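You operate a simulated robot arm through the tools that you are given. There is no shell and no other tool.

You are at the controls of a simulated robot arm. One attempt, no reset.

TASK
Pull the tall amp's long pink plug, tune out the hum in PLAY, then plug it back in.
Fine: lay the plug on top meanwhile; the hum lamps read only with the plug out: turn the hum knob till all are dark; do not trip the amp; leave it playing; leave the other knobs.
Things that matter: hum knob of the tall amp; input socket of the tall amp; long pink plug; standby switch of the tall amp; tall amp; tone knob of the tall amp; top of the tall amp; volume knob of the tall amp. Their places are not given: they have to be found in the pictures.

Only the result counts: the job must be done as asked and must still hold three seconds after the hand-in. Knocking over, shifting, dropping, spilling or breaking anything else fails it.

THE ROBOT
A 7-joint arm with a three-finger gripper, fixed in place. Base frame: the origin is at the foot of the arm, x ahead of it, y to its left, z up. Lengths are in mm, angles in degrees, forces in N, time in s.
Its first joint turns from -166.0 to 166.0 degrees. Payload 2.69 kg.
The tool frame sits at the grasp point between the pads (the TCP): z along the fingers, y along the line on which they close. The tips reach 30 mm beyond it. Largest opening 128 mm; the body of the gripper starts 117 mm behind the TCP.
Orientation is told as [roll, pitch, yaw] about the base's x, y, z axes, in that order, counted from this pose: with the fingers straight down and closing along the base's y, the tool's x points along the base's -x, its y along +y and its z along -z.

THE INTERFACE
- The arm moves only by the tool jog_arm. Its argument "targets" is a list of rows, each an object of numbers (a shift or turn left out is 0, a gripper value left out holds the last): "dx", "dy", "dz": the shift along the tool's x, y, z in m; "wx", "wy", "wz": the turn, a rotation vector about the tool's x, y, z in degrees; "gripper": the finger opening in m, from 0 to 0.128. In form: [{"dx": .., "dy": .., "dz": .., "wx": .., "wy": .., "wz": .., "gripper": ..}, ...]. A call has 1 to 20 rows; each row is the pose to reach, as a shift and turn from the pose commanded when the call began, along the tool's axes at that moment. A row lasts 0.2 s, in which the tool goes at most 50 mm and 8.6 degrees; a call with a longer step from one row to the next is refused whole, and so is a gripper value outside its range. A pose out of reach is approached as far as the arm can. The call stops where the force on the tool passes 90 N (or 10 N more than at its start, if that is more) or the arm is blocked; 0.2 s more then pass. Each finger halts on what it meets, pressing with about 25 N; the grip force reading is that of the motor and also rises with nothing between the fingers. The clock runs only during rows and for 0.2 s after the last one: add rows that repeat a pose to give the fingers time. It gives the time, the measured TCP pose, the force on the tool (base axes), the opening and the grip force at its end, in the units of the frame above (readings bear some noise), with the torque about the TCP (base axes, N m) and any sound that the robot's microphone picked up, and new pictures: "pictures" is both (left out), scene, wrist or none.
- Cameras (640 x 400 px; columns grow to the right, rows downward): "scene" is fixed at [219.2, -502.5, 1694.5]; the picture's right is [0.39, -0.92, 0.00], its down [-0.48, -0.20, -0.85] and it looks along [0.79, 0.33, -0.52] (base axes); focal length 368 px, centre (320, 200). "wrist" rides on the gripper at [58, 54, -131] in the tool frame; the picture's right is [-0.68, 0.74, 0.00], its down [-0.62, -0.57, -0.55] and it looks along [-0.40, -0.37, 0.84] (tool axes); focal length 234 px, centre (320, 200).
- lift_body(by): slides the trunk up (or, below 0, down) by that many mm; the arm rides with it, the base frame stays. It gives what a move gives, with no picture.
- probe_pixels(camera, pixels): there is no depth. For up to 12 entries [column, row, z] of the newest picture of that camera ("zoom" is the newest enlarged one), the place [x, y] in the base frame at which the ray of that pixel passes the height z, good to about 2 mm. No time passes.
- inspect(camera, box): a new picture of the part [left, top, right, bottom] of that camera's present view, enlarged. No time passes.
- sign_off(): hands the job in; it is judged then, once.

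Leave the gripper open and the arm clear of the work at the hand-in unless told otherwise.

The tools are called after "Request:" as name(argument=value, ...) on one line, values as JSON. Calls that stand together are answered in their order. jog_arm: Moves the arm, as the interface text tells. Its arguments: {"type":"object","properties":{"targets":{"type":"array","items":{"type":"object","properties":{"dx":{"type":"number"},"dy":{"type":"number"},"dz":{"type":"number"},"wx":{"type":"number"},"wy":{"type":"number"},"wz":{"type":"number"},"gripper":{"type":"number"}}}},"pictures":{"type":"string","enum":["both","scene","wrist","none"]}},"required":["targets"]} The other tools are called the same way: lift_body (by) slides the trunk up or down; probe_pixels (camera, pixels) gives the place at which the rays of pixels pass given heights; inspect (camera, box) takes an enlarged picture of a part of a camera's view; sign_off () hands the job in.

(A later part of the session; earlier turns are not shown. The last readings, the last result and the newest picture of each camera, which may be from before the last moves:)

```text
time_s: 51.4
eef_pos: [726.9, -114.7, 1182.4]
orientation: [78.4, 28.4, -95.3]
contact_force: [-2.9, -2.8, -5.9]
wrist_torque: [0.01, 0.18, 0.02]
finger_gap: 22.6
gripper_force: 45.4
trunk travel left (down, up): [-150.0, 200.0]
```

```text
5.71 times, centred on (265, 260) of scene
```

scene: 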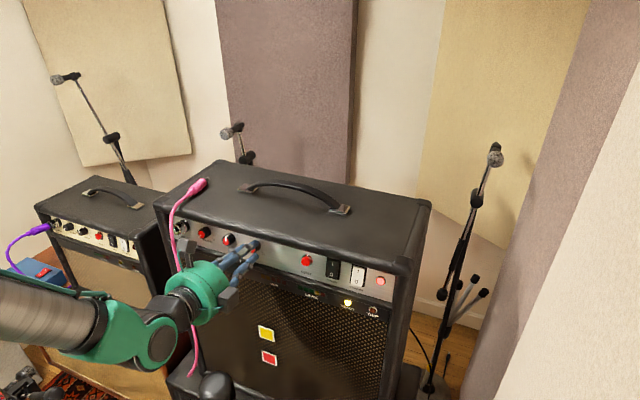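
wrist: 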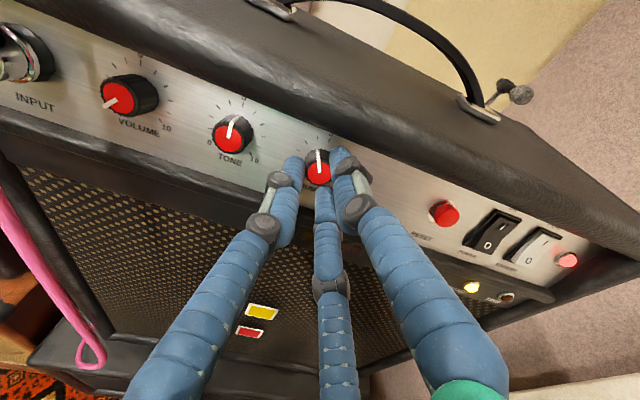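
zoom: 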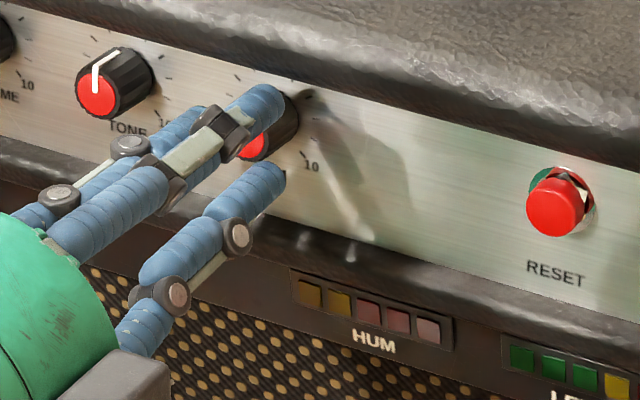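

Still all dark. Another 4° to find the far edge.

Request:
jog_arm(targets=[{"wz": 2}, {"wz": 4}, {"wz": 4}], pictures="scene")

Request:
inspect(camera="scene", box=[210, 225, 320, 295])

```text
time_s: 52.2
eef_pos: [726.8, -115.1, 1180.8]
orientation: [78.1, 32.3, -96.2]
contact_force: [-7.9, 4.1, -4.6]
wrist_torque: [0.03, 0.01, 0.24]
finger_gap: 23.1
gripper_force: 44.7
trunk travel left (down, up): [-150.0, 200.0]
```

scene: 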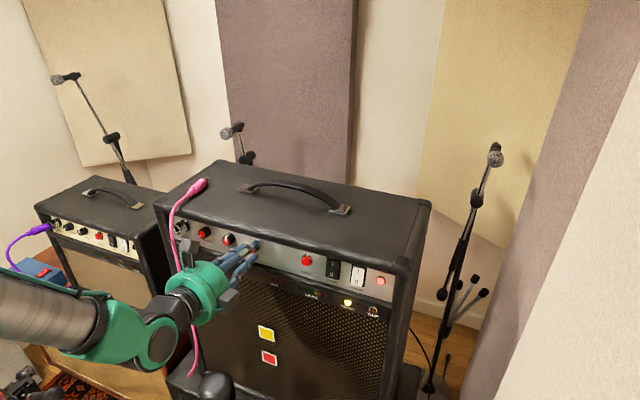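

```text
5.71 times, centred on (265, 260) of scene
```

zoom: 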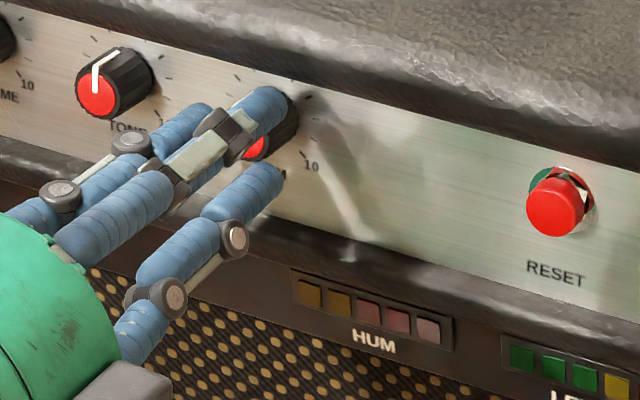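

Request:
jog_arm(targets=[{"wz": 2}, {"wz": 4}, {"wz": 4}], pictures="scene")

Request:
inspect(camera="scene", box=[210, 225, 320, 295])

```text
time_s: 53.0
eef_pos: [726.2, -114.4, 1181.2]
orientation: [77.6, 36.2, -97.3]
contact_force: [-8.4, 5.9, -5.4]
wrist_torque: [0.02, 0.27, 0.21]
finger_gap: 22.7
gripper_force: 45.2
trunk travel left (down, up): [-150.0, 200.0]
```

scene: 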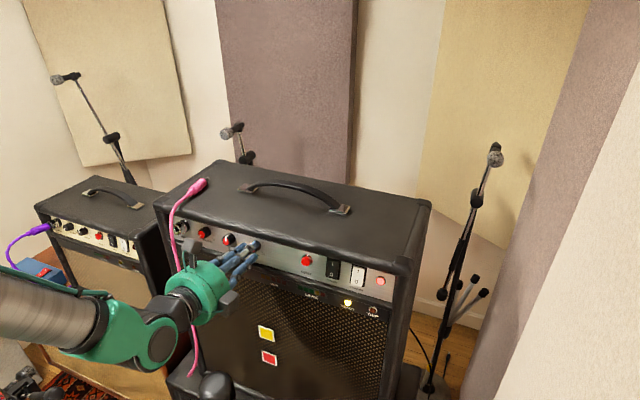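

```text
5.71 times, centred on (265, 260) of scene
```

zoom: 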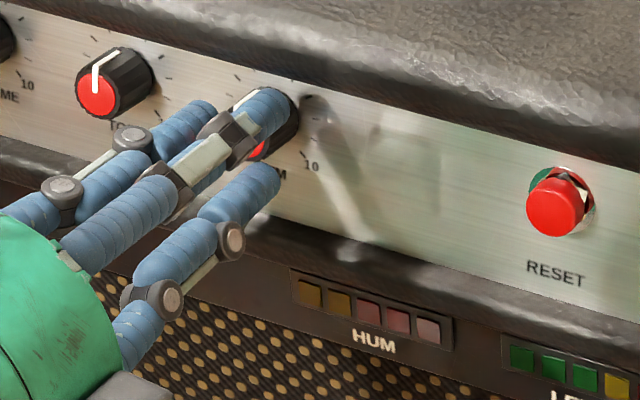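

Request:
jog_arm(targets=[{"wz": 2}, {"wz": 4}, {"wz": 4}], pictures="scene")

Request:
inspect(camera="scene", box=[210, 225, 320, 295])

Request:
inspect(camera="scene", box=[300, 250, 400, 325])

```text
time_s: 53.8
eef_pos: [727.3, -115.1, 1181.6]
orientation: [76.8, 40.0, -98.4]
contact_force: [-5.7, 11.5, 0.2]
wrist_torque: [0.1, 0.04, 0.48]
finger_gap: 22.8
gripper_force: 44.6
trunk travel left (down, up): [-150.0, 200.0]
```

scene: 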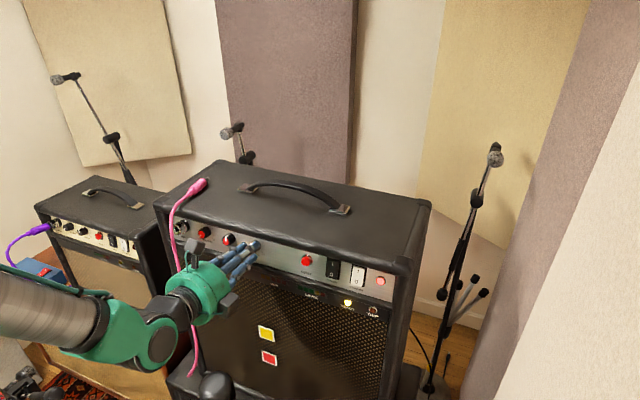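

```text
5.71 times, centred on (265, 260) of scene
```

zoom: 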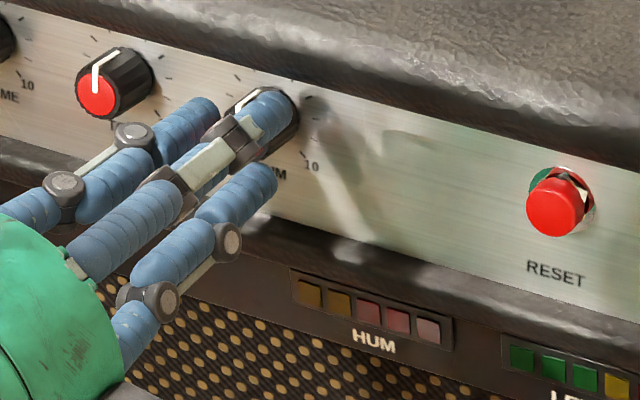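

```text
5.33 times, centred on (350, 288) of scene
```

zoom: 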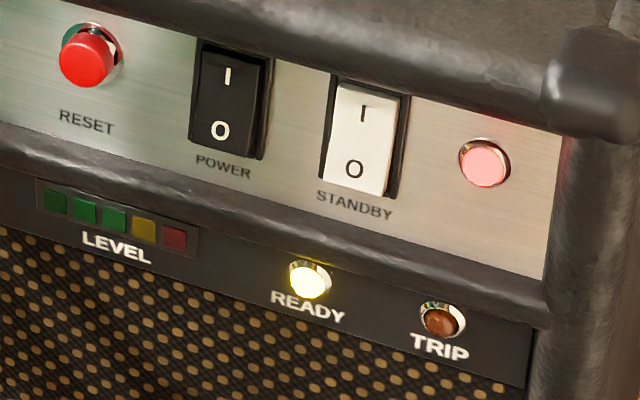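

Dark from about 105° to at least 123° of turn, with READY lit and TRIP dark. I'll turn back 8° to sit mid-window, then open and check the lamps after release.

Request:
jog_arm(targets=[{"wz": -4}, {"wz": -8}, {"wz": -8}], pictures="none")

Request:
jog_arm(targets=[{"gripper": 0.022}, {"gripper": 0.026}, {"gripper": 0.03}, {"gripper": 0.03}], pictures="both")

Request:
inspect(camera="wrist", box=[250, 110, 390, 210])

Request:
inspect(camera="scene", box=[210, 225, 320, 295])

```text
time_s: 54.6
eef_pos: [726.4, -112.3, 1180.7]
orientation: [78.1, 32.3, -96.3]
contact_force: [0.5, 4.2, -2.0]
wrist_torque: [-0.02, 0.03, -0.02]
finger_gap: 23.0
gripper_force: 45.1
trunk travel left (down, up): [-150.0, 200.0]
```

```text
time_s: 55.6
eef_pos: [725.8, -114.9, 1180.5]
orientation: [78.0, 32.3, -96.3]
contact_force: [-0.3, -0.3, -0.6]
wrist_torque: [0.0, -0.03, 0.0]
finger_gap: 30.0
gripper_force: 0.1
trunk travel left (down, up): [-150.0, 200.0]
```

scene: 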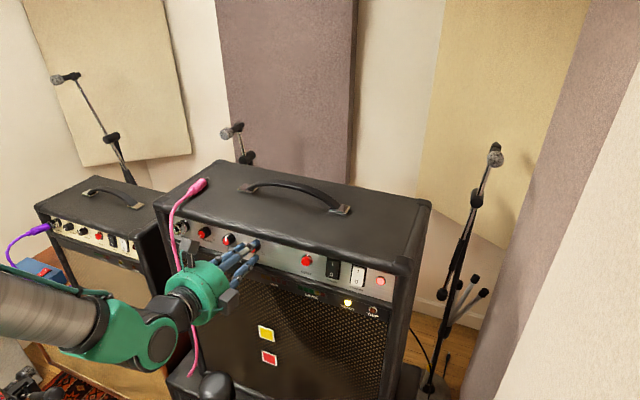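
wrist: 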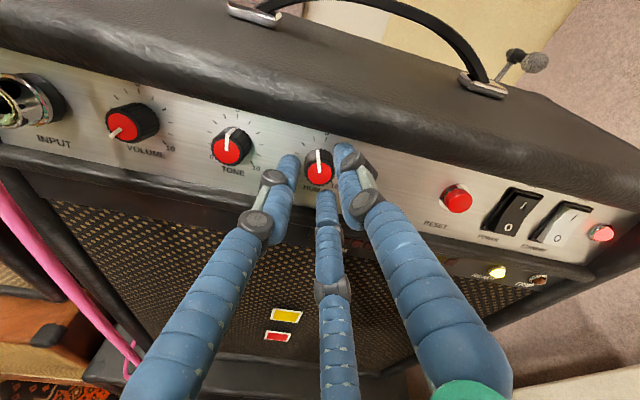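

```text
4.00 times, centred on (320, 160) of wrist
```

zoom: 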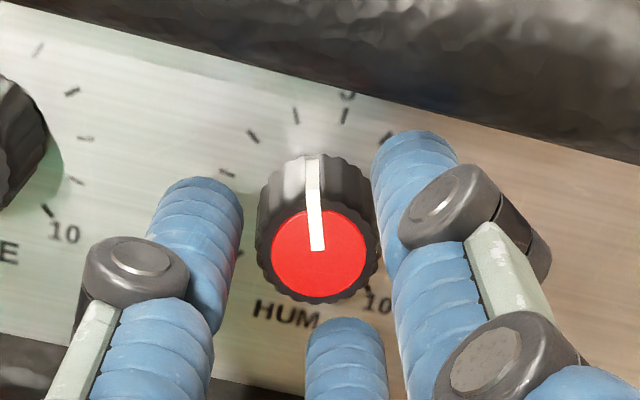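

```text
5.71 times, centred on (265, 260) of scene
```

zoom: 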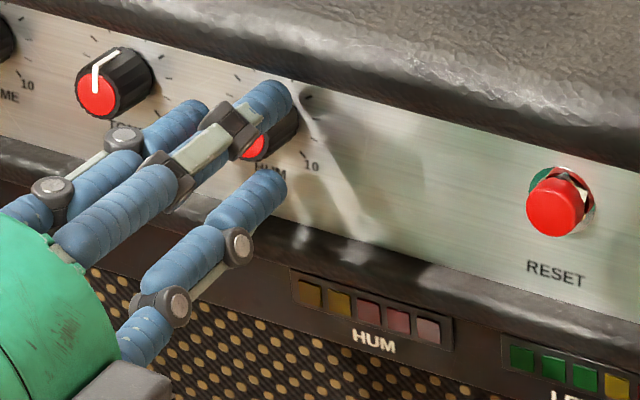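

The knob rests between ticks 4 and 5 and all HUM lamps stay dark after release. Before plugging back in I'll return to STANDBY so the amp can't trip. I'll retract straight back 70 mm, then move across to the switch, rolling 27° so a finger again points straight down.

Request:
jog_arm(targets=[{"dz": -0.012, "gripper": 0.032}, {"dz": -0.04, "gripper": 0.05}, {"dz": -0.07, "gripper": 0.06}, {"dx": -0.03, "dy": 0.028, "dz": -0.0715, "wz": 4.5, "gripper": 0.08}, {"dx": -0.06, "dy": 0.056, "dz": -0.073, "wz": 9, "gripper": 0.1}, {"dx": -0.0895, "dy": 0.0835, "dz": -0.074, "wz": 13.5, "gripper": 0.128}, {"dx": -0.1193, "dy": 0.1113, "dz": -0.075, "wz": 18, "gripper": 0.128}, {"dx": -0.149, "dy": 0.139, "dz": -0.076, "wz": 22.5, "gripper": 0.128}, {"dx": -0.1789, "dy": 0.167, "dz": -0.0775, "wz": 27, "gripper": 0.128}, {"dx": -0.1789, "dy": 0.167, "dz": -0.0775, "wz": 27, "gripper": 0.128}])

Request:
inspect(camera="scene", box=[190, 215, 330, 300])

```text
time_s: 57.8
eef_pos: [662.2, -358.0, 1236.2]
orientation: [70.5, 58.5, -106.7]
contact_force: [-0.3, 0.1, 0.3]
wrist_torque: [0.01, -0.03, 0.06]
finger_gap: 128.1
gripper_force: 0.0
trunk travel left (down, up): [-150.0, 200.0]
```

scene: 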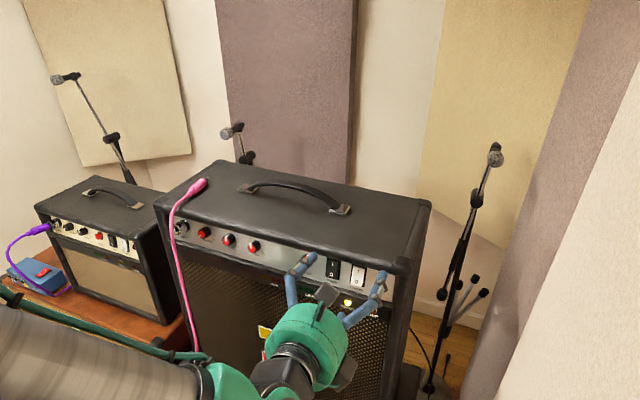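
wrist: 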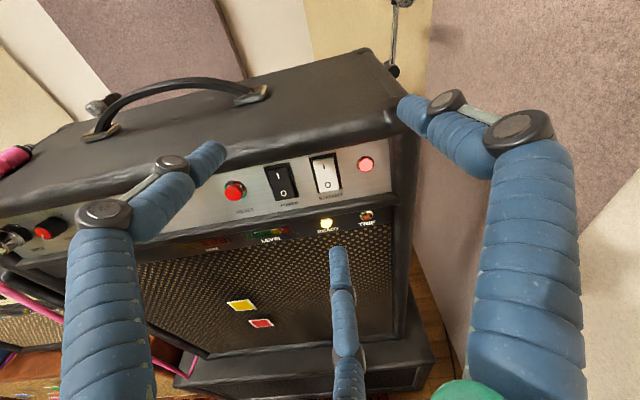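

```text
4.57 times, centred on (260, 258) of scene
```

zoom: 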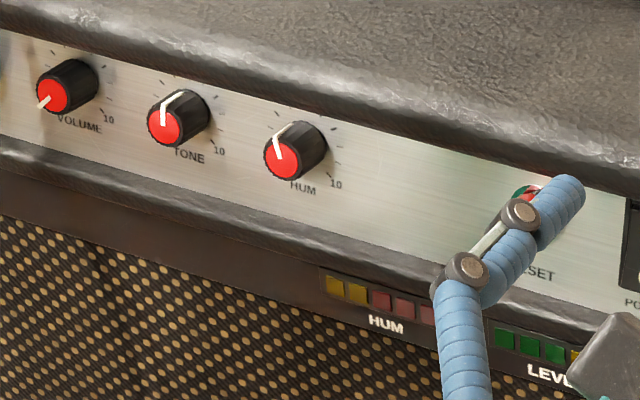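

This view is very clear. Projecting the lower finger forward, it would land about 7 mm below and 5 mm right of the "O" mark at (328,184). I'll advance 65 mm with 4 mm up and 4 mm left.

Request:
jog_arm(targets=[{"dx": 0.0027, "dy": -0.0007, "dz": 0.0325}, {"dx": 0.0055, "dy": -0.0015, "dz": 0.065}, {"dx": 0.0055, "dy": -0.0015, "dz": 0.065}], pictures="both")

Request:
inspect(camera="wrist", box=[240, 140, 440, 280])

```text
time_s: 58.6
eef_pos: [725.5, -351.4, 1229.0]
orientation: [70.5, 58.4, -106.6]
contact_force: [0.5, -0.1, -0.9]
wrist_torque: [0.04, -0.03, 0.02]
finger_gap: 128.2
gripper_force: 0.1
trunk travel left (down, up): [-150.0, 200.0]
```

scene: 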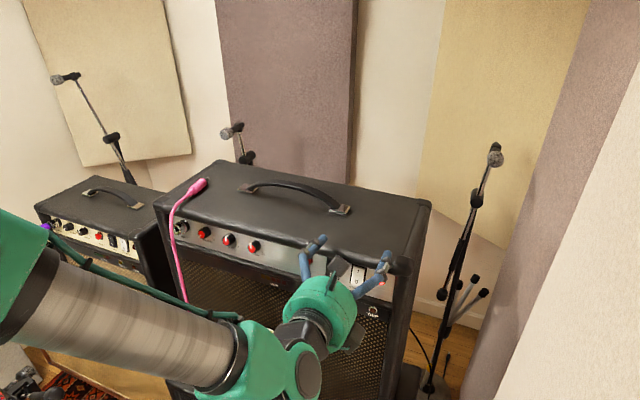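
wrist: 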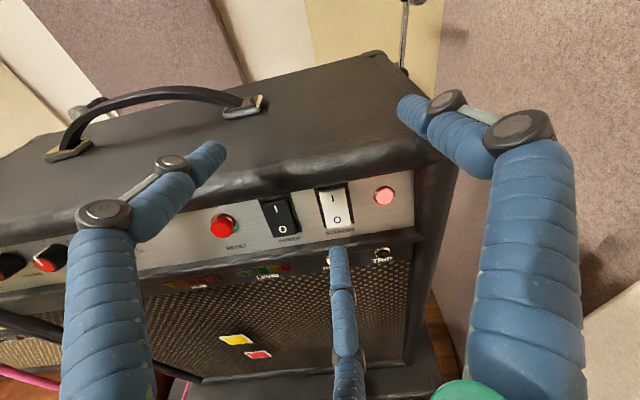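

```text
2.86 times, centred on (340, 210) of wrist
```

zoom: 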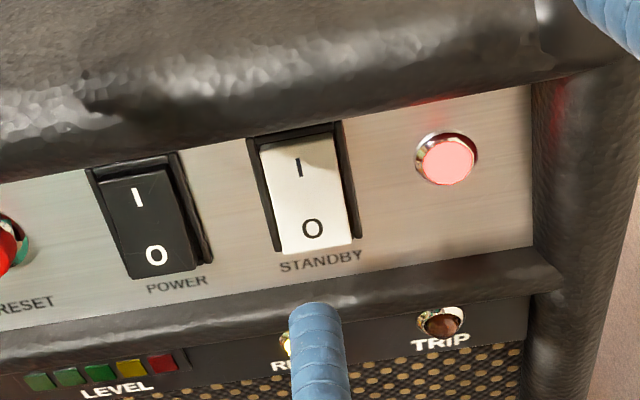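

The projected hit point (335,222) is right at the "O" mark (337,220). I'll aim 2 mm lower for leverage and go forward 24 mm.

Request:
jog_arm(targets=[{"dx": -0.0017, "dy": -0.001, "dz": 0.012}, {"dx": -0.0017, "dy": -0.001, "dz": 0.024}, {"dx": -0.0017, "dy": -0.001, "dz": 0.024}], pictures="wrist")

Request:
inspect(camera="wrist", box=[260, 170, 420, 290])

```text
time_s: 59.4
eef_pos: [748.3, -351.7, 1223.8]
orientation: [70.5, 58.3, -106.6]
contact_force: [-0.2, -0.1, 0.3]
wrist_torque: [0.0, -0.01, -0.01]
finger_gap: 128.0
gripper_force: 0.1
trunk travel left (down, up): [-150.0, 200.0]
```

wrist: 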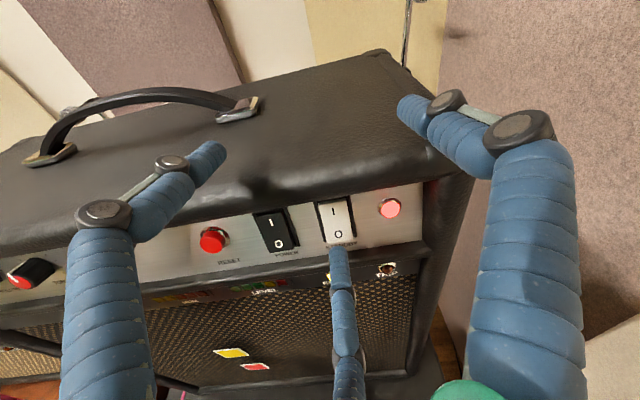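

```text
3.33 times, centred on (340, 230) of wrist
```

zoom: 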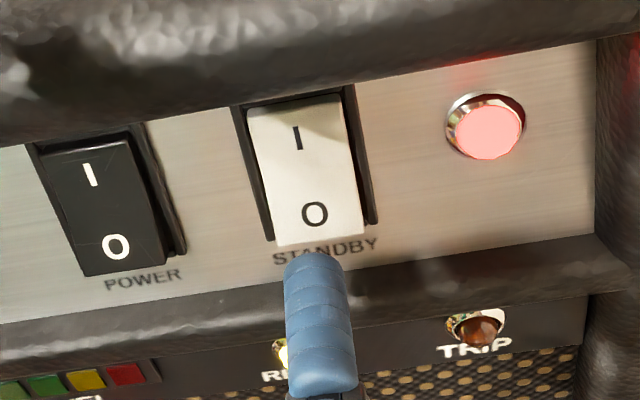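

Request:
jog_arm(targets=[{"dz": 0.003}, {"dz": 0.006}, {"dz": 0.008}, {"dz": 0.008}], pictures="wrist")

Request:
inspect(camera="wrist", box=[260, 170, 420, 290])

```text
time_s: 60.4
eef_pos: [754.1, -352.3, 1222.3]
orientation: [70.6, 58.5, -106.6]
contact_force: [-1.1, -0.4, 0.1]
wrist_torque: [-0.05, 0.09, -0.01]
finger_gap: 128.1
gripper_force: 0.0
trunk travel left (down, up): [-150.0, 200.0]
```

wrist: 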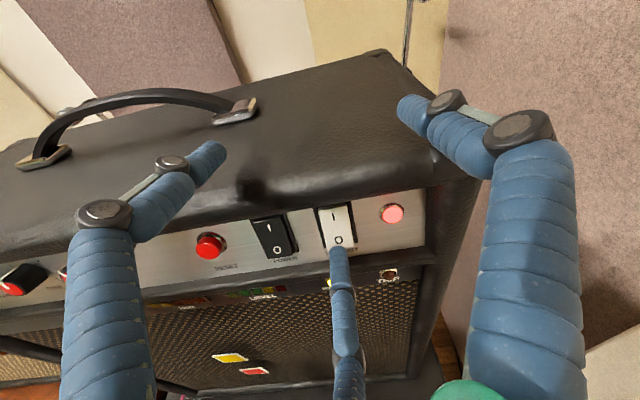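

```text
3.33 times, centred on (340, 230) of wrist
```

zoom: 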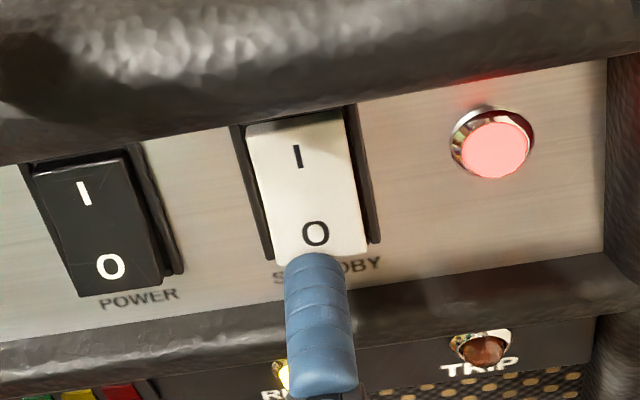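

The rocker seems to have started moving. A few more mm.

Request:
jog_arm(targets=[{"dz": 0.003}, {"dz": 0.005}, {"dz": 0.005}], pictures="wrist")

Request:
inspect(camera="wrist", box=[260, 170, 420, 290])

```text
time_s: 61.2
eef_pos: [759.2, -351.9, 1219.5]
orientation: [70.6, 58.4, -106.6]
contact_force: [-3.8, 0.3, -0.4]
wrist_torque: [0.0, 0.23, -0.02]
finger_gap: 128.1
gripper_force: 0.1
trunk travel left (down, up): [-150.0, 200.0]
```

wrist: 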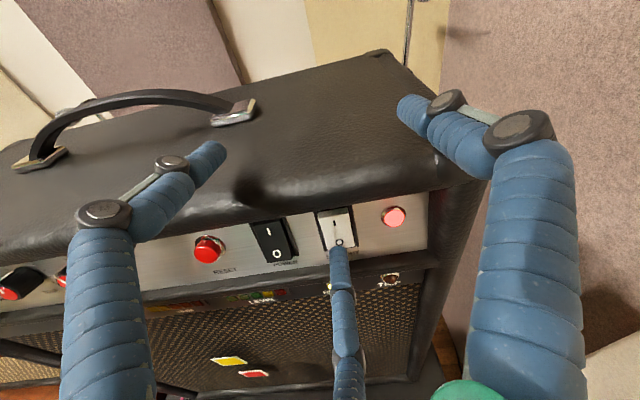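

```text
3.33 times, centred on (340, 230) of wrist
```

zoom: 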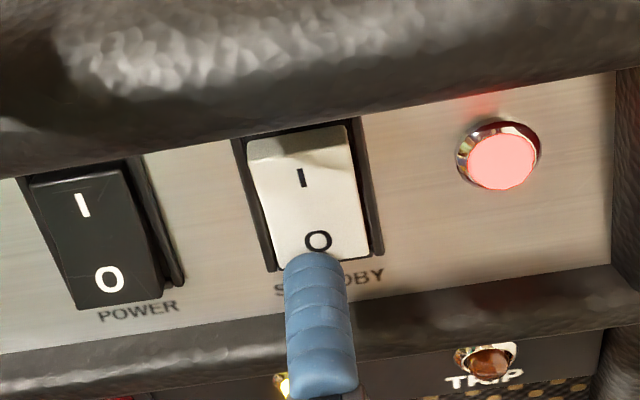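

The "I" end is now raised. A little more to seat it fully.

Request:
jog_arm(targets=[{"dz": 0.002}, {"dz": 0.004}, {"dz": 0.004}], pictures="wrist")

Request:
inspect(camera="wrist", box=[260, 170, 420, 290])

```text
time_s: 62.0
eef_pos: [761.4, -352.2, 1218.8]
orientation: [70.3, 58.4, -107.0]
contact_force: [-28.8, -6.5, -9.3]
wrist_torque: [-0.5, 1.96, -0.04]
finger_gap: 128.9
gripper_force: 0.0
trunk travel left (down, up): [-150.0, 200.0]
```

wrist: 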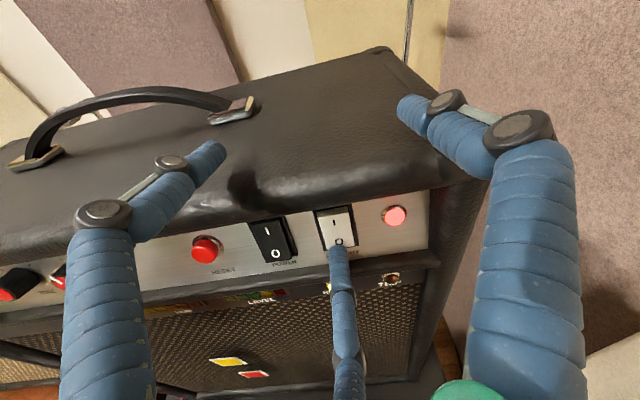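

```text
3.33 times, centred on (340, 230) of wrist
```

zoom: 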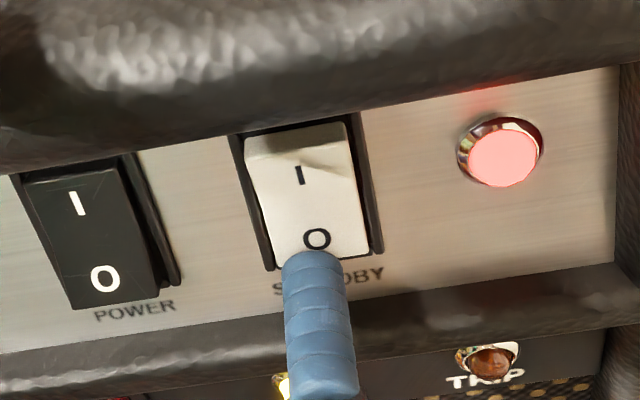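

Seated at 28.8 N, so the switch is in STANDBY. I'll retract and check the lamps, rolling back toward the neutral roll on the way.

Request:
jog_arm(targets=[{"dz": -0.02}, {"dz": -0.06}, {"dz": -0.105}, {"dz": -0.11, "wz": -8.5}, {"dz": -0.11, "wz": -17, "gripper": 0.1}, {"dz": -0.11, "wz": -25.5, "gripper": 0.08}, {"dz": -0.11, "wz": -34, "gripper": 0.066}, {"dz": -0.11, "wz": -42.5}, {"dz": -0.11, "wz": -51}, {"dz": -0.11, "wz": -59.5}, {"dz": -0.11, "wz": -68}, {"dz": -0.11, "wz": -76.5}, {"dz": -0.11, "wz": -85}, {"dz": -0.11, "wz": -93.5}, {"dz": -0.11, "wz": -102}, {"dz": -0.11, "wz": -110.5}, {"dz": -0.11, "wz": -119}, {"dz": -0.11, "wz": -127.5}, {"dz": -0.11, "wz": -136}, {"dz": -0.11, "wz": -144.5}])

Request:
inspect(camera="scene", box=[230, 225, 410, 335])

```text
time_s: 66.2
eef_pos: [655.4, -351.4, 1239.5]
orientation: [27.4, -78.8, -27.8]
contact_force: [-0.2, 0.4, 0.0]
wrist_torque: [0.02, -0.01, -0.01]
finger_gap: 66.1
gripper_force: 0.1
trunk travel left (down, up): [-150.0, 200.0]
```

scene: 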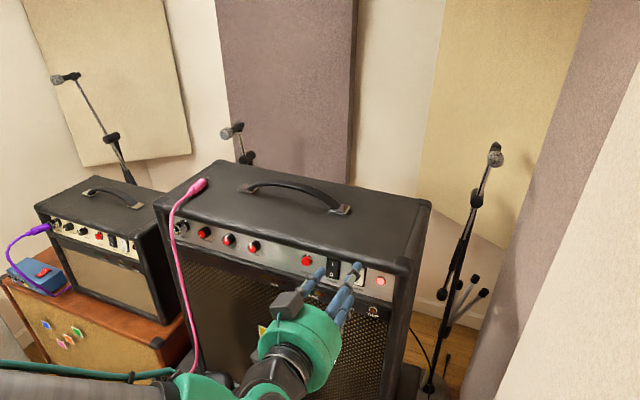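
wrist: 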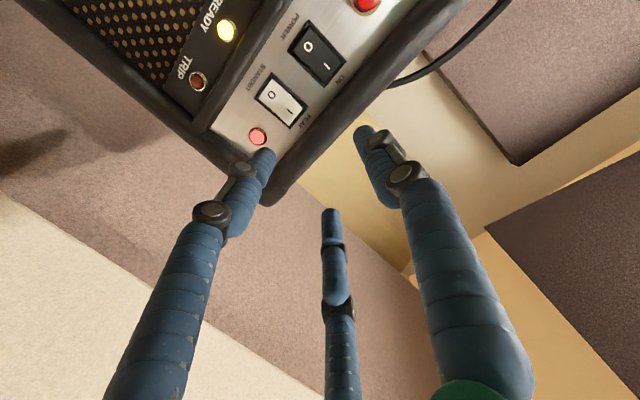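

```text
3.56 times, centred on (320, 280) of scene
```

zoom: 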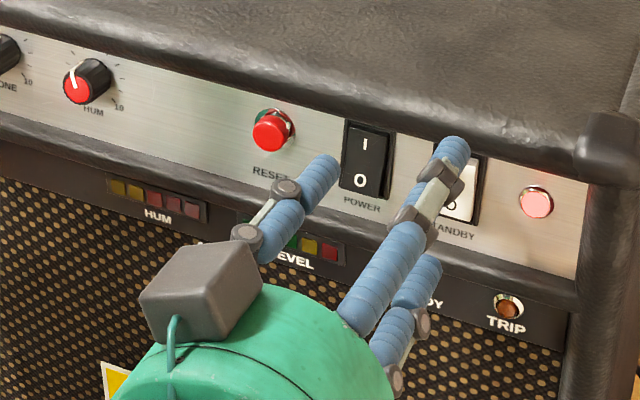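

READY is lit, TRIP is dark, and the switch is in STANDBY. Now I'll go for the plug: rise, swing the tool to point straight down, and stop above the plug at about (836,79,1390).

Request:
jog_arm(targets=[{"dx": -0.0392, "dy": 0.0038, "dz": -0.007, "wx": 0.384, "wy": 7.993, "wz": -0.458}, {"dx": -0.0784, "dy": 0.0076, "dz": -0.0139, "wx": 0.768, "wy": 15.986, "wz": -0.916}, {"dx": -0.1176, "dy": 0.0113, "dz": -0.0209, "wx": 1.152, "wy": 23.979, "wz": -1.374}, {"dx": -0.1196, "dy": 0.0547, "dz": -0.0036, "wx": 1.536, "wy": 31.972, "wz": -1.832}, {"dx": -0.1216, "dy": 0.0982, "dz": 0.0136, "wx": 1.92, "wy": 39.965, "wz": -2.29}, {"dx": -0.1236, "dy": 0.1416, "dz": 0.0309, "wx": 2.304, "wy": 47.958, "wz": -2.748}, {"dx": -0.1256, "dy": 0.185, "dz": 0.0481, "wx": 2.688, "wy": 55.951, "wz": -3.206}, {"dx": -0.1276, "dy": 0.2285, "dz": 0.0654, "wx": 3.072, "wy": 63.944, "wz": -3.664}, {"dx": -0.1296, "dy": 0.2719, "dz": 0.0827, "wx": 3.456, "wy": 71.937, "wz": -4.122}, {"dx": -0.1316, "dy": 0.3153, "dz": 0.0999, "wx": 3.84, "wy": 79.93, "wz": -4.58}, {"dx": -0.1336, "dy": 0.3587, "dz": 0.1172, "wx": 3.84, "wy": 79.93, "wz": -4.58}, {"dx": -0.1356, "dy": 0.4022, "dz": 0.1344, "wx": 3.84, "wy": 79.93, "wz": -4.58}, {"dx": -0.1376, "dy": 0.4456, "dz": 0.1517, "wx": 3.84, "wy": 79.93, "wz": -4.58}, {"dx": -0.1376, "dy": 0.4456, "dz": 0.1517, "wx": 3.84, "wy": 79.93, "wz": -4.58}])

Request:
inspect(camera="wrist", box=[240, 60, 420, 172])

Request:
inspect(camera="scene", box=[170, 165, 230, 205])

```text
time_s: 69.2
eef_pos: [838.8, 77.2, 1386.5]
orientation: [-0.2, 0.1, 0.1]
contact_force: [0.4, 0.4, -0.3]
wrist_torque: [-0.07, 0.0, -0.02]
finger_gap: 66.3
gripper_force: 0.1
trunk travel left (down, up): [-150.0, 200.0]
```

scene: 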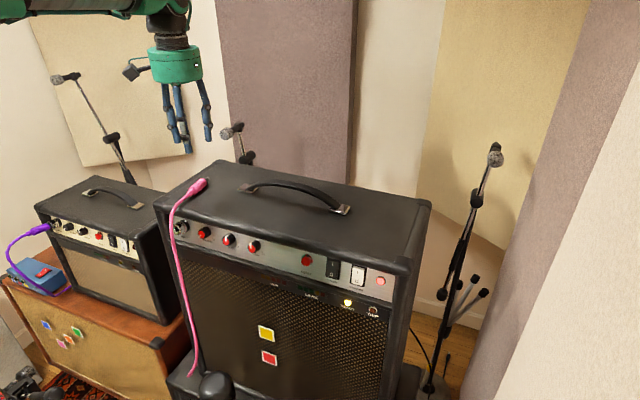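
wrist: 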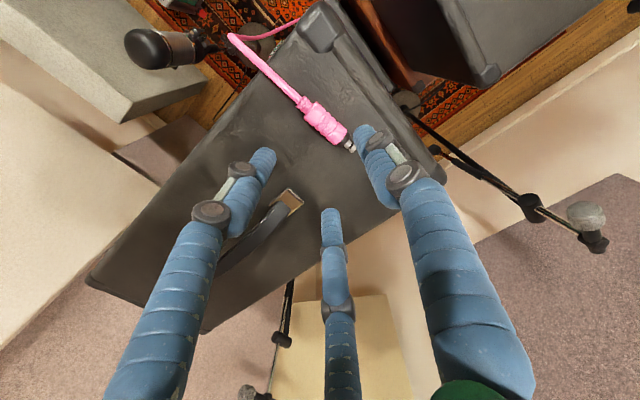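

```text
3.56 times, centred on (330, 116) of wrist
```

zoom: 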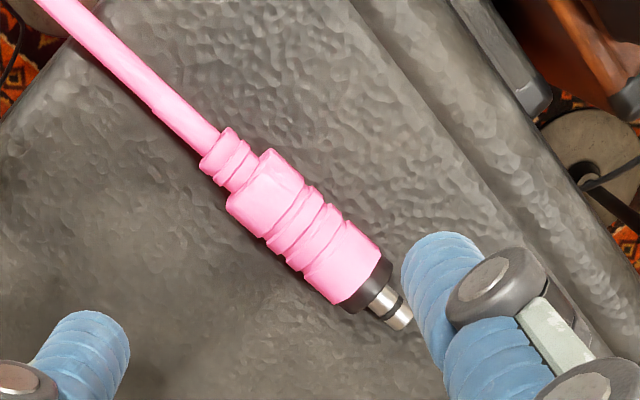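

```text
10.00 times, centred on (200, 185) of scene
```

zoom: 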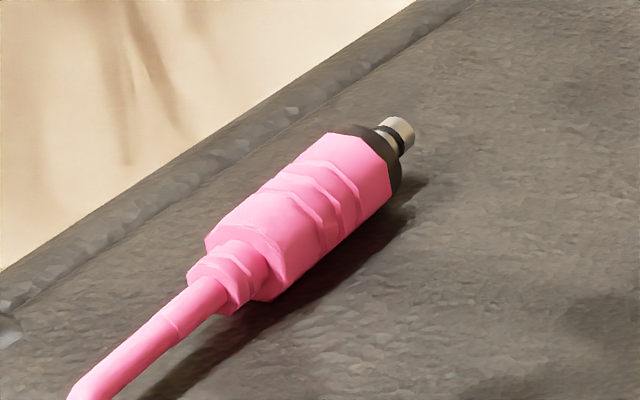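

Request:
probe_pixels(camera="wrist", pixels=[[309.7, 110, 1247], [341.4, 138.4, 1247], [353.2, 149.9, 1247], [309.7, 110, 1240], [341.4, 138.4, 1240]])

Request:
probe_pixels(camera="scene", pixels=[[191.5, 191.8, 1247], [204, 181.5, 1247], [191.5, 191.8, 1240], [204, 181.5, 1240]])

```text
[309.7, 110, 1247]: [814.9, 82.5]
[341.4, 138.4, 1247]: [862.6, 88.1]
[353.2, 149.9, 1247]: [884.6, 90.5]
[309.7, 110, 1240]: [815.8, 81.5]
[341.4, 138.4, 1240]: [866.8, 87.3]
```

```text
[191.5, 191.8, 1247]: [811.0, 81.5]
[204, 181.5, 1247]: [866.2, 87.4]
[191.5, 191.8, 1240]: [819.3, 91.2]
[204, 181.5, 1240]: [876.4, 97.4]
```

The plug rests with a yaw of about 6° (nose toward +y), axis z≈1247. I'll yaw the tool 6° to match, set 56 mm opening, and descend to about 18 mm above the final height first.

Request:
jog_arm(targets=[{"dx": 0.0023, "dz": 0.03, "wz": -6, "gripper": 0.056}, {"dx": 0.0023, "dz": 0.065, "wz": -6, "gripper": 0.056}, {"dx": 0.0023, "dz": 0.1, "wz": -6, "gripper": 0.056}, {"dx": 0.0023, "dz": 0.1, "wz": -6, "gripper": 0.056}])

Request:
inspect(camera="wrist", box=[240, 110, 420, 222])

Request:
inspect(camera="scene", box=[160, 150, 240, 200])

```text
time_s: 70.2
eef_pos: [833.6, 79.5, 1290.3]
orientation: [-0.1, 0.1, 6.2]
contact_force: [0.2, -0.1, -0.2]
wrist_torque: [0.02, 0.02, -0.01]
finger_gap: 56.2
gripper_force: 0.0
trunk travel left (down, up): [-150.0, 200.0]
```

scene: 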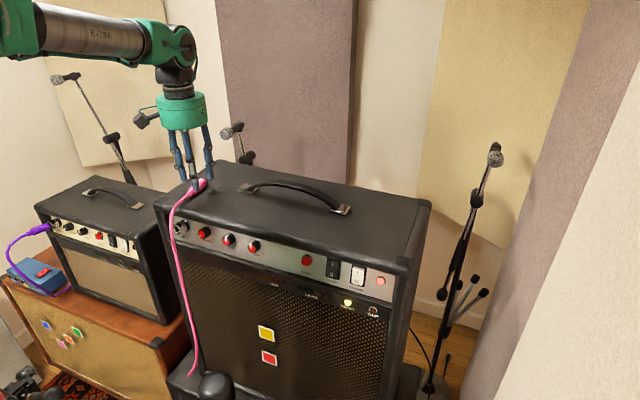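
wrist: 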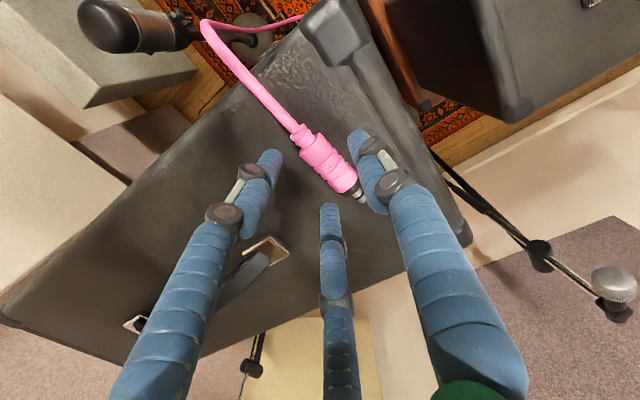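

```text
3.56 times, centred on (330, 166) of wrist
```

zoom: 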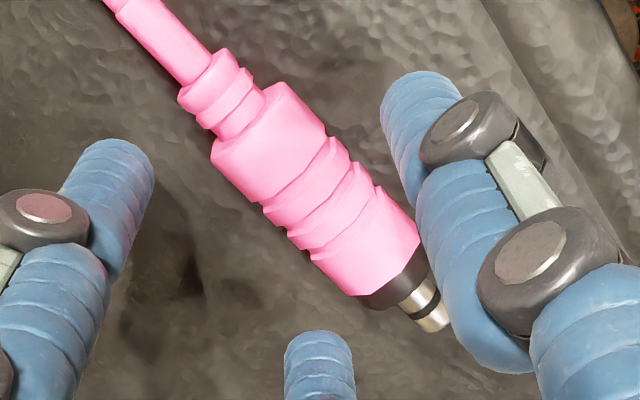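

```text
8.00 times, centred on (200, 175) of scene
```

zoom: 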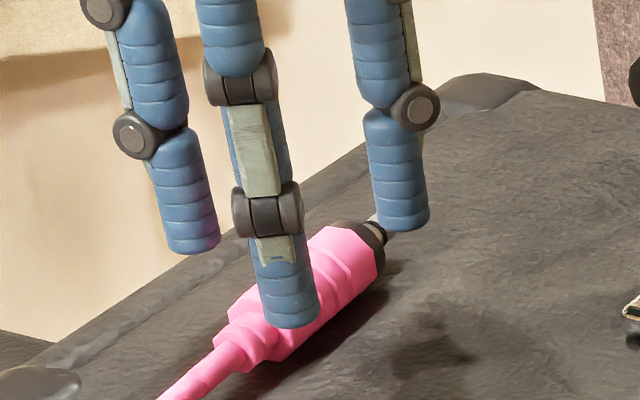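

Aligned. Small centring shift, descend 22 mm, then close.

Request:
jog_arm(targets=[{"dx": -0.0022, "dy": -0.0017, "dz": 0.01}, {"dx": -0.0022, "dy": -0.0017, "dz": 0.0225}, {"dx": -0.0022, "dy": -0.0017, "dz": 0.0225}], pictures="wrist")

Request:
inspect(camera="wrist", box=[240, 110, 420, 222])

```text
time_s: 71.0
eef_pos: [836.0, 77.0, 1268.0]
orientation: [-0.1, 0.0, 6.1]
contact_force: [-0.2, 0.0, -0.5]
wrist_torque: [0.01, 0.02, 0.02]
finger_gap: 56.2
gripper_force: 0.1
trunk travel left (down, up): [-150.0, 200.0]
```

wrist: 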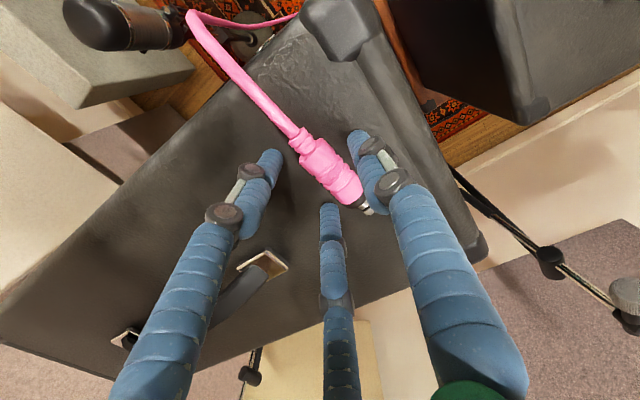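

```text
3.56 times, centred on (330, 166) of wrist
```

zoom: 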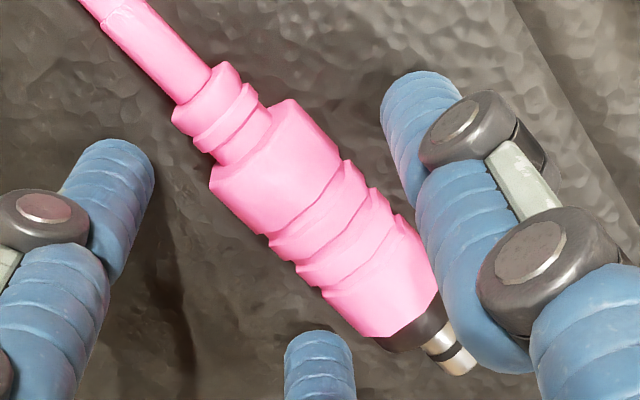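

Request:
jog_arm(targets=[{"gripper": 0.044}, {"gripper": 0.034}, {"gripper": 0.024}, {"gripper": 0.014}, {"gripper": 0.01}, {"gripper": 0.01}], pictures="both")

Request:
inspect(camera="wrist", box=[240, 110, 420, 222])

Request:
inspect(camera="scene", box=[160, 150, 240, 200])

```text
time_s: 72.4
eef_pos: [835.2, 77.2, 1267.7]
orientation: [-0.1, 0.0, 6.2]
contact_force: [-0.9, -0.6, -1.1]
wrist_torque: [-0.02, 0.01, 0.0]
finger_gap: 30.5
gripper_force: 25.2
trunk travel left (down, up): [-150.0, 200.0]
```

scene: 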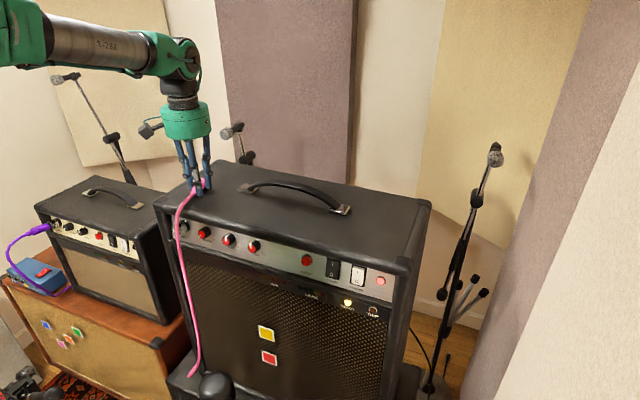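
wrist: 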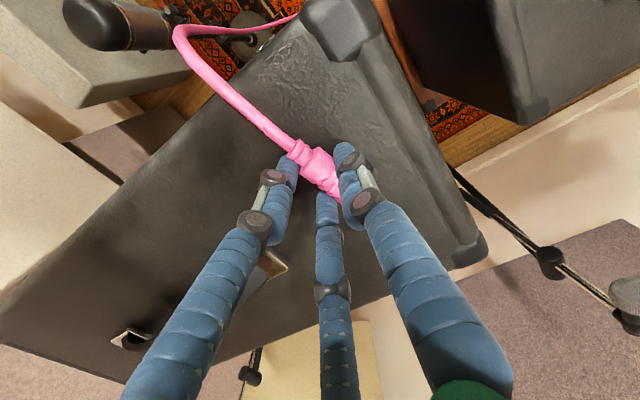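

```text
3.56 times, centred on (330, 166) of wrist
```

zoom: 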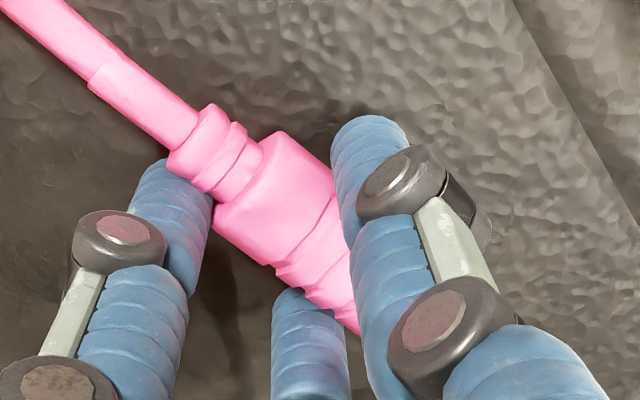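

```text
8.00 times, centred on (200, 175) of scene
```

zoom: 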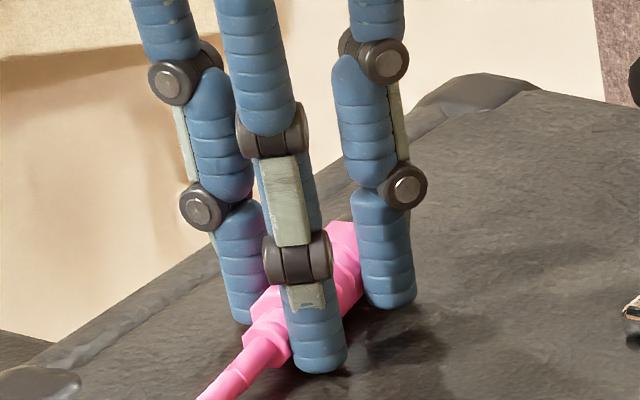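

Gripped again (gap 30.5, 25 N). I'll lift it 45 mm and inspect how it sits in the hand.

Request:
jog_arm(targets=[{"dz": -0.01}, {"dz": -0.03}, {"dz": -0.05}, {"dz": -0.05}], pictures="both")

Request:
inspect(camera="scene", box=[170, 140, 250, 190])

Request:
inspect(camera="wrist", box=[270, 120, 370, 220])

```text
time_s: 73.4
eef_pos: [832.7, 77.9, 1317.4]
orientation: [-0.1, 0.1, 6.2]
contact_force: [0.4, 0.4, -0.1]
wrist_torque: [0.0, -0.03, 0.02]
finger_gap: 30.1
gripper_force: 25.0
trunk travel left (down, up): [-150.0, 200.0]
```

scene: 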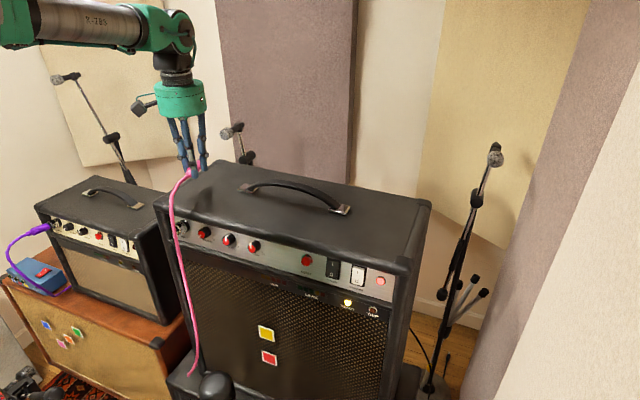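
wrist: 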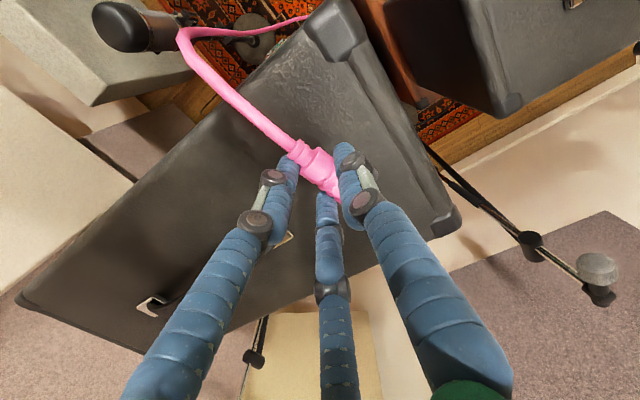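

```text
8.00 times, centred on (210, 165) of scene
```

zoom: 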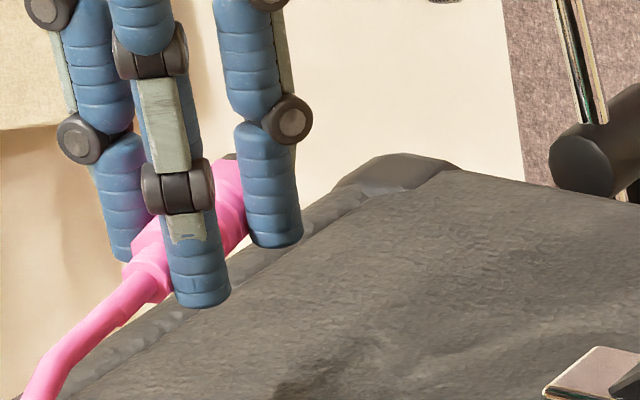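

```text
4.00 times, centred on (320, 170) of wrist
```

zoom: 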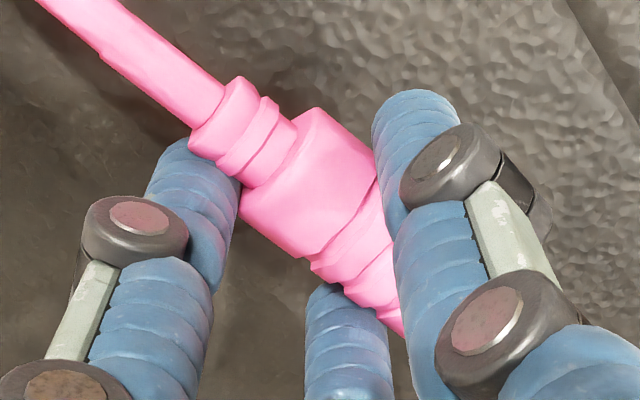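

It lifts cleanly. Next I'll carry it back out in front of the amp at this height and straighten the yaw to 0.

Request:
jog_arm(targets=[{"dx": 0.032, "dy": 0.0053, "wz": 1.24}, {"dx": 0.064, "dy": 0.0105, "wz": 2.48}, {"dx": 0.0955, "dy": 0.0158, "wz": 3.72}, {"dx": 0.1273, "dy": 0.021, "wz": 4.96}, {"dx": 0.1591, "dy": 0.0263, "wz": 6.2}, {"dx": 0.1591, "dy": 0.0263, "wz": 6.2}], pictures="none")

Request:
jog_arm(targets=[{"dz": 0.03, "wy": 2.5}, {"dz": 0.06, "wy": 5}, {"dz": 0.09, "wy": 7.5}, {"dz": 0.11, "wy": 10}, {"dz": 0.11, "wy": 10}], pictures="both")

Request:
inspect(camera="scene", box=[110, 195, 220, 265])

Request:
inspect(camera="wrist", box=[250, 110, 450, 250])

```text
time_s: 74.8
eef_pos: [670.6, 87.5, 1316.9]
orientation: [-0.1, 0.0, -0.2]
contact_force: [0.0, 0.1, 0.3]
wrist_torque: [-0.04, -0.02, -0.02]
finger_gap: 30.3
gripper_force: 25.6
trunk travel left (down, up): [-150.0, 200.0]
```

```text
time_s: 76.0
eef_pos: [673.2, 86.2, 1205.5]
orientation: [-0.1, 10.1, -0.2]
contact_force: [0.7, 0.1, -0.8]
wrist_torque: [-0.02, 0.03, -0.02]
finger_gap: 30.1
gripper_force: 25.1
trunk travel left (down, up): [-150.0, 200.0]
```

scene: 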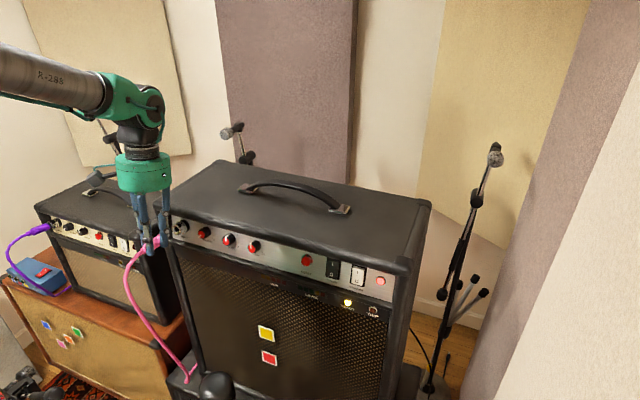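
wrist: 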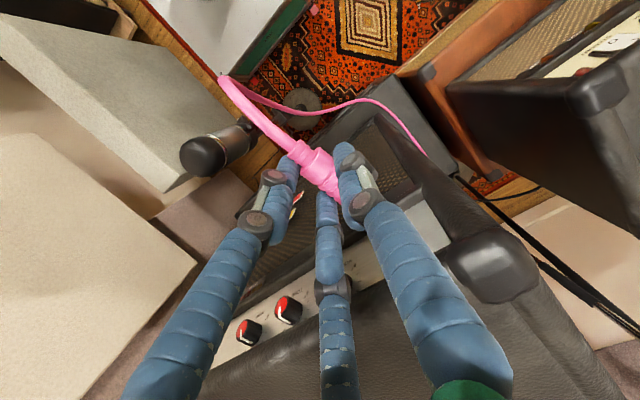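

```text
5.71 times, centred on (165, 230) of scene
```

zoom: 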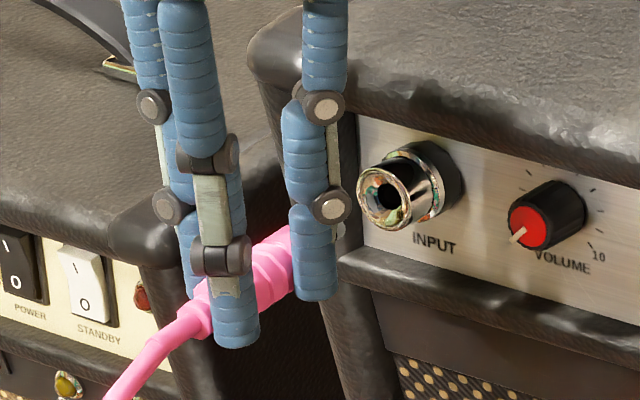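

```text
2.86 times, centred on (350, 180) of wrist
```

zoom: 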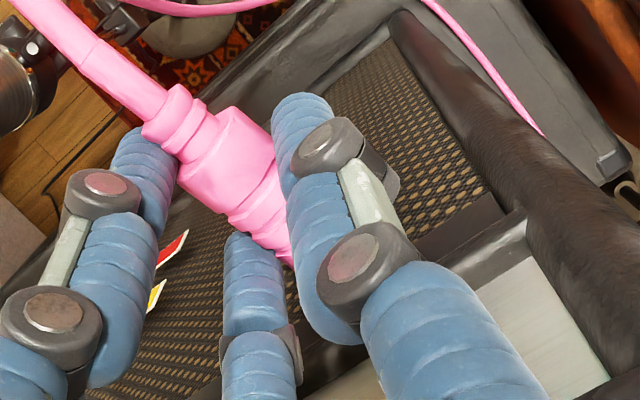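

Request:
inspect(camera="scene", box=[145, 222, 193, 252])

Request:
inspect(camera="wrist", box=[280, 130, 360, 200])

```text
13.33 times, centred on (169, 237) of scene
```

zoom: 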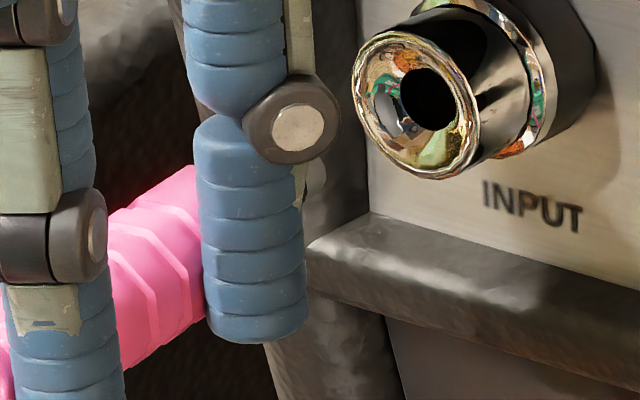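

```text
5.71 times, centred on (320, 165) of wrist
```

zoom: 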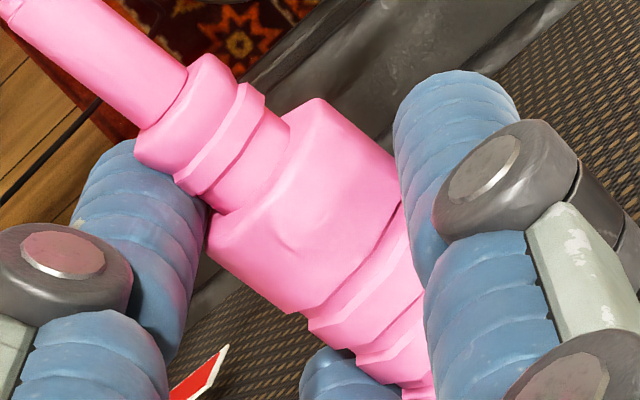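

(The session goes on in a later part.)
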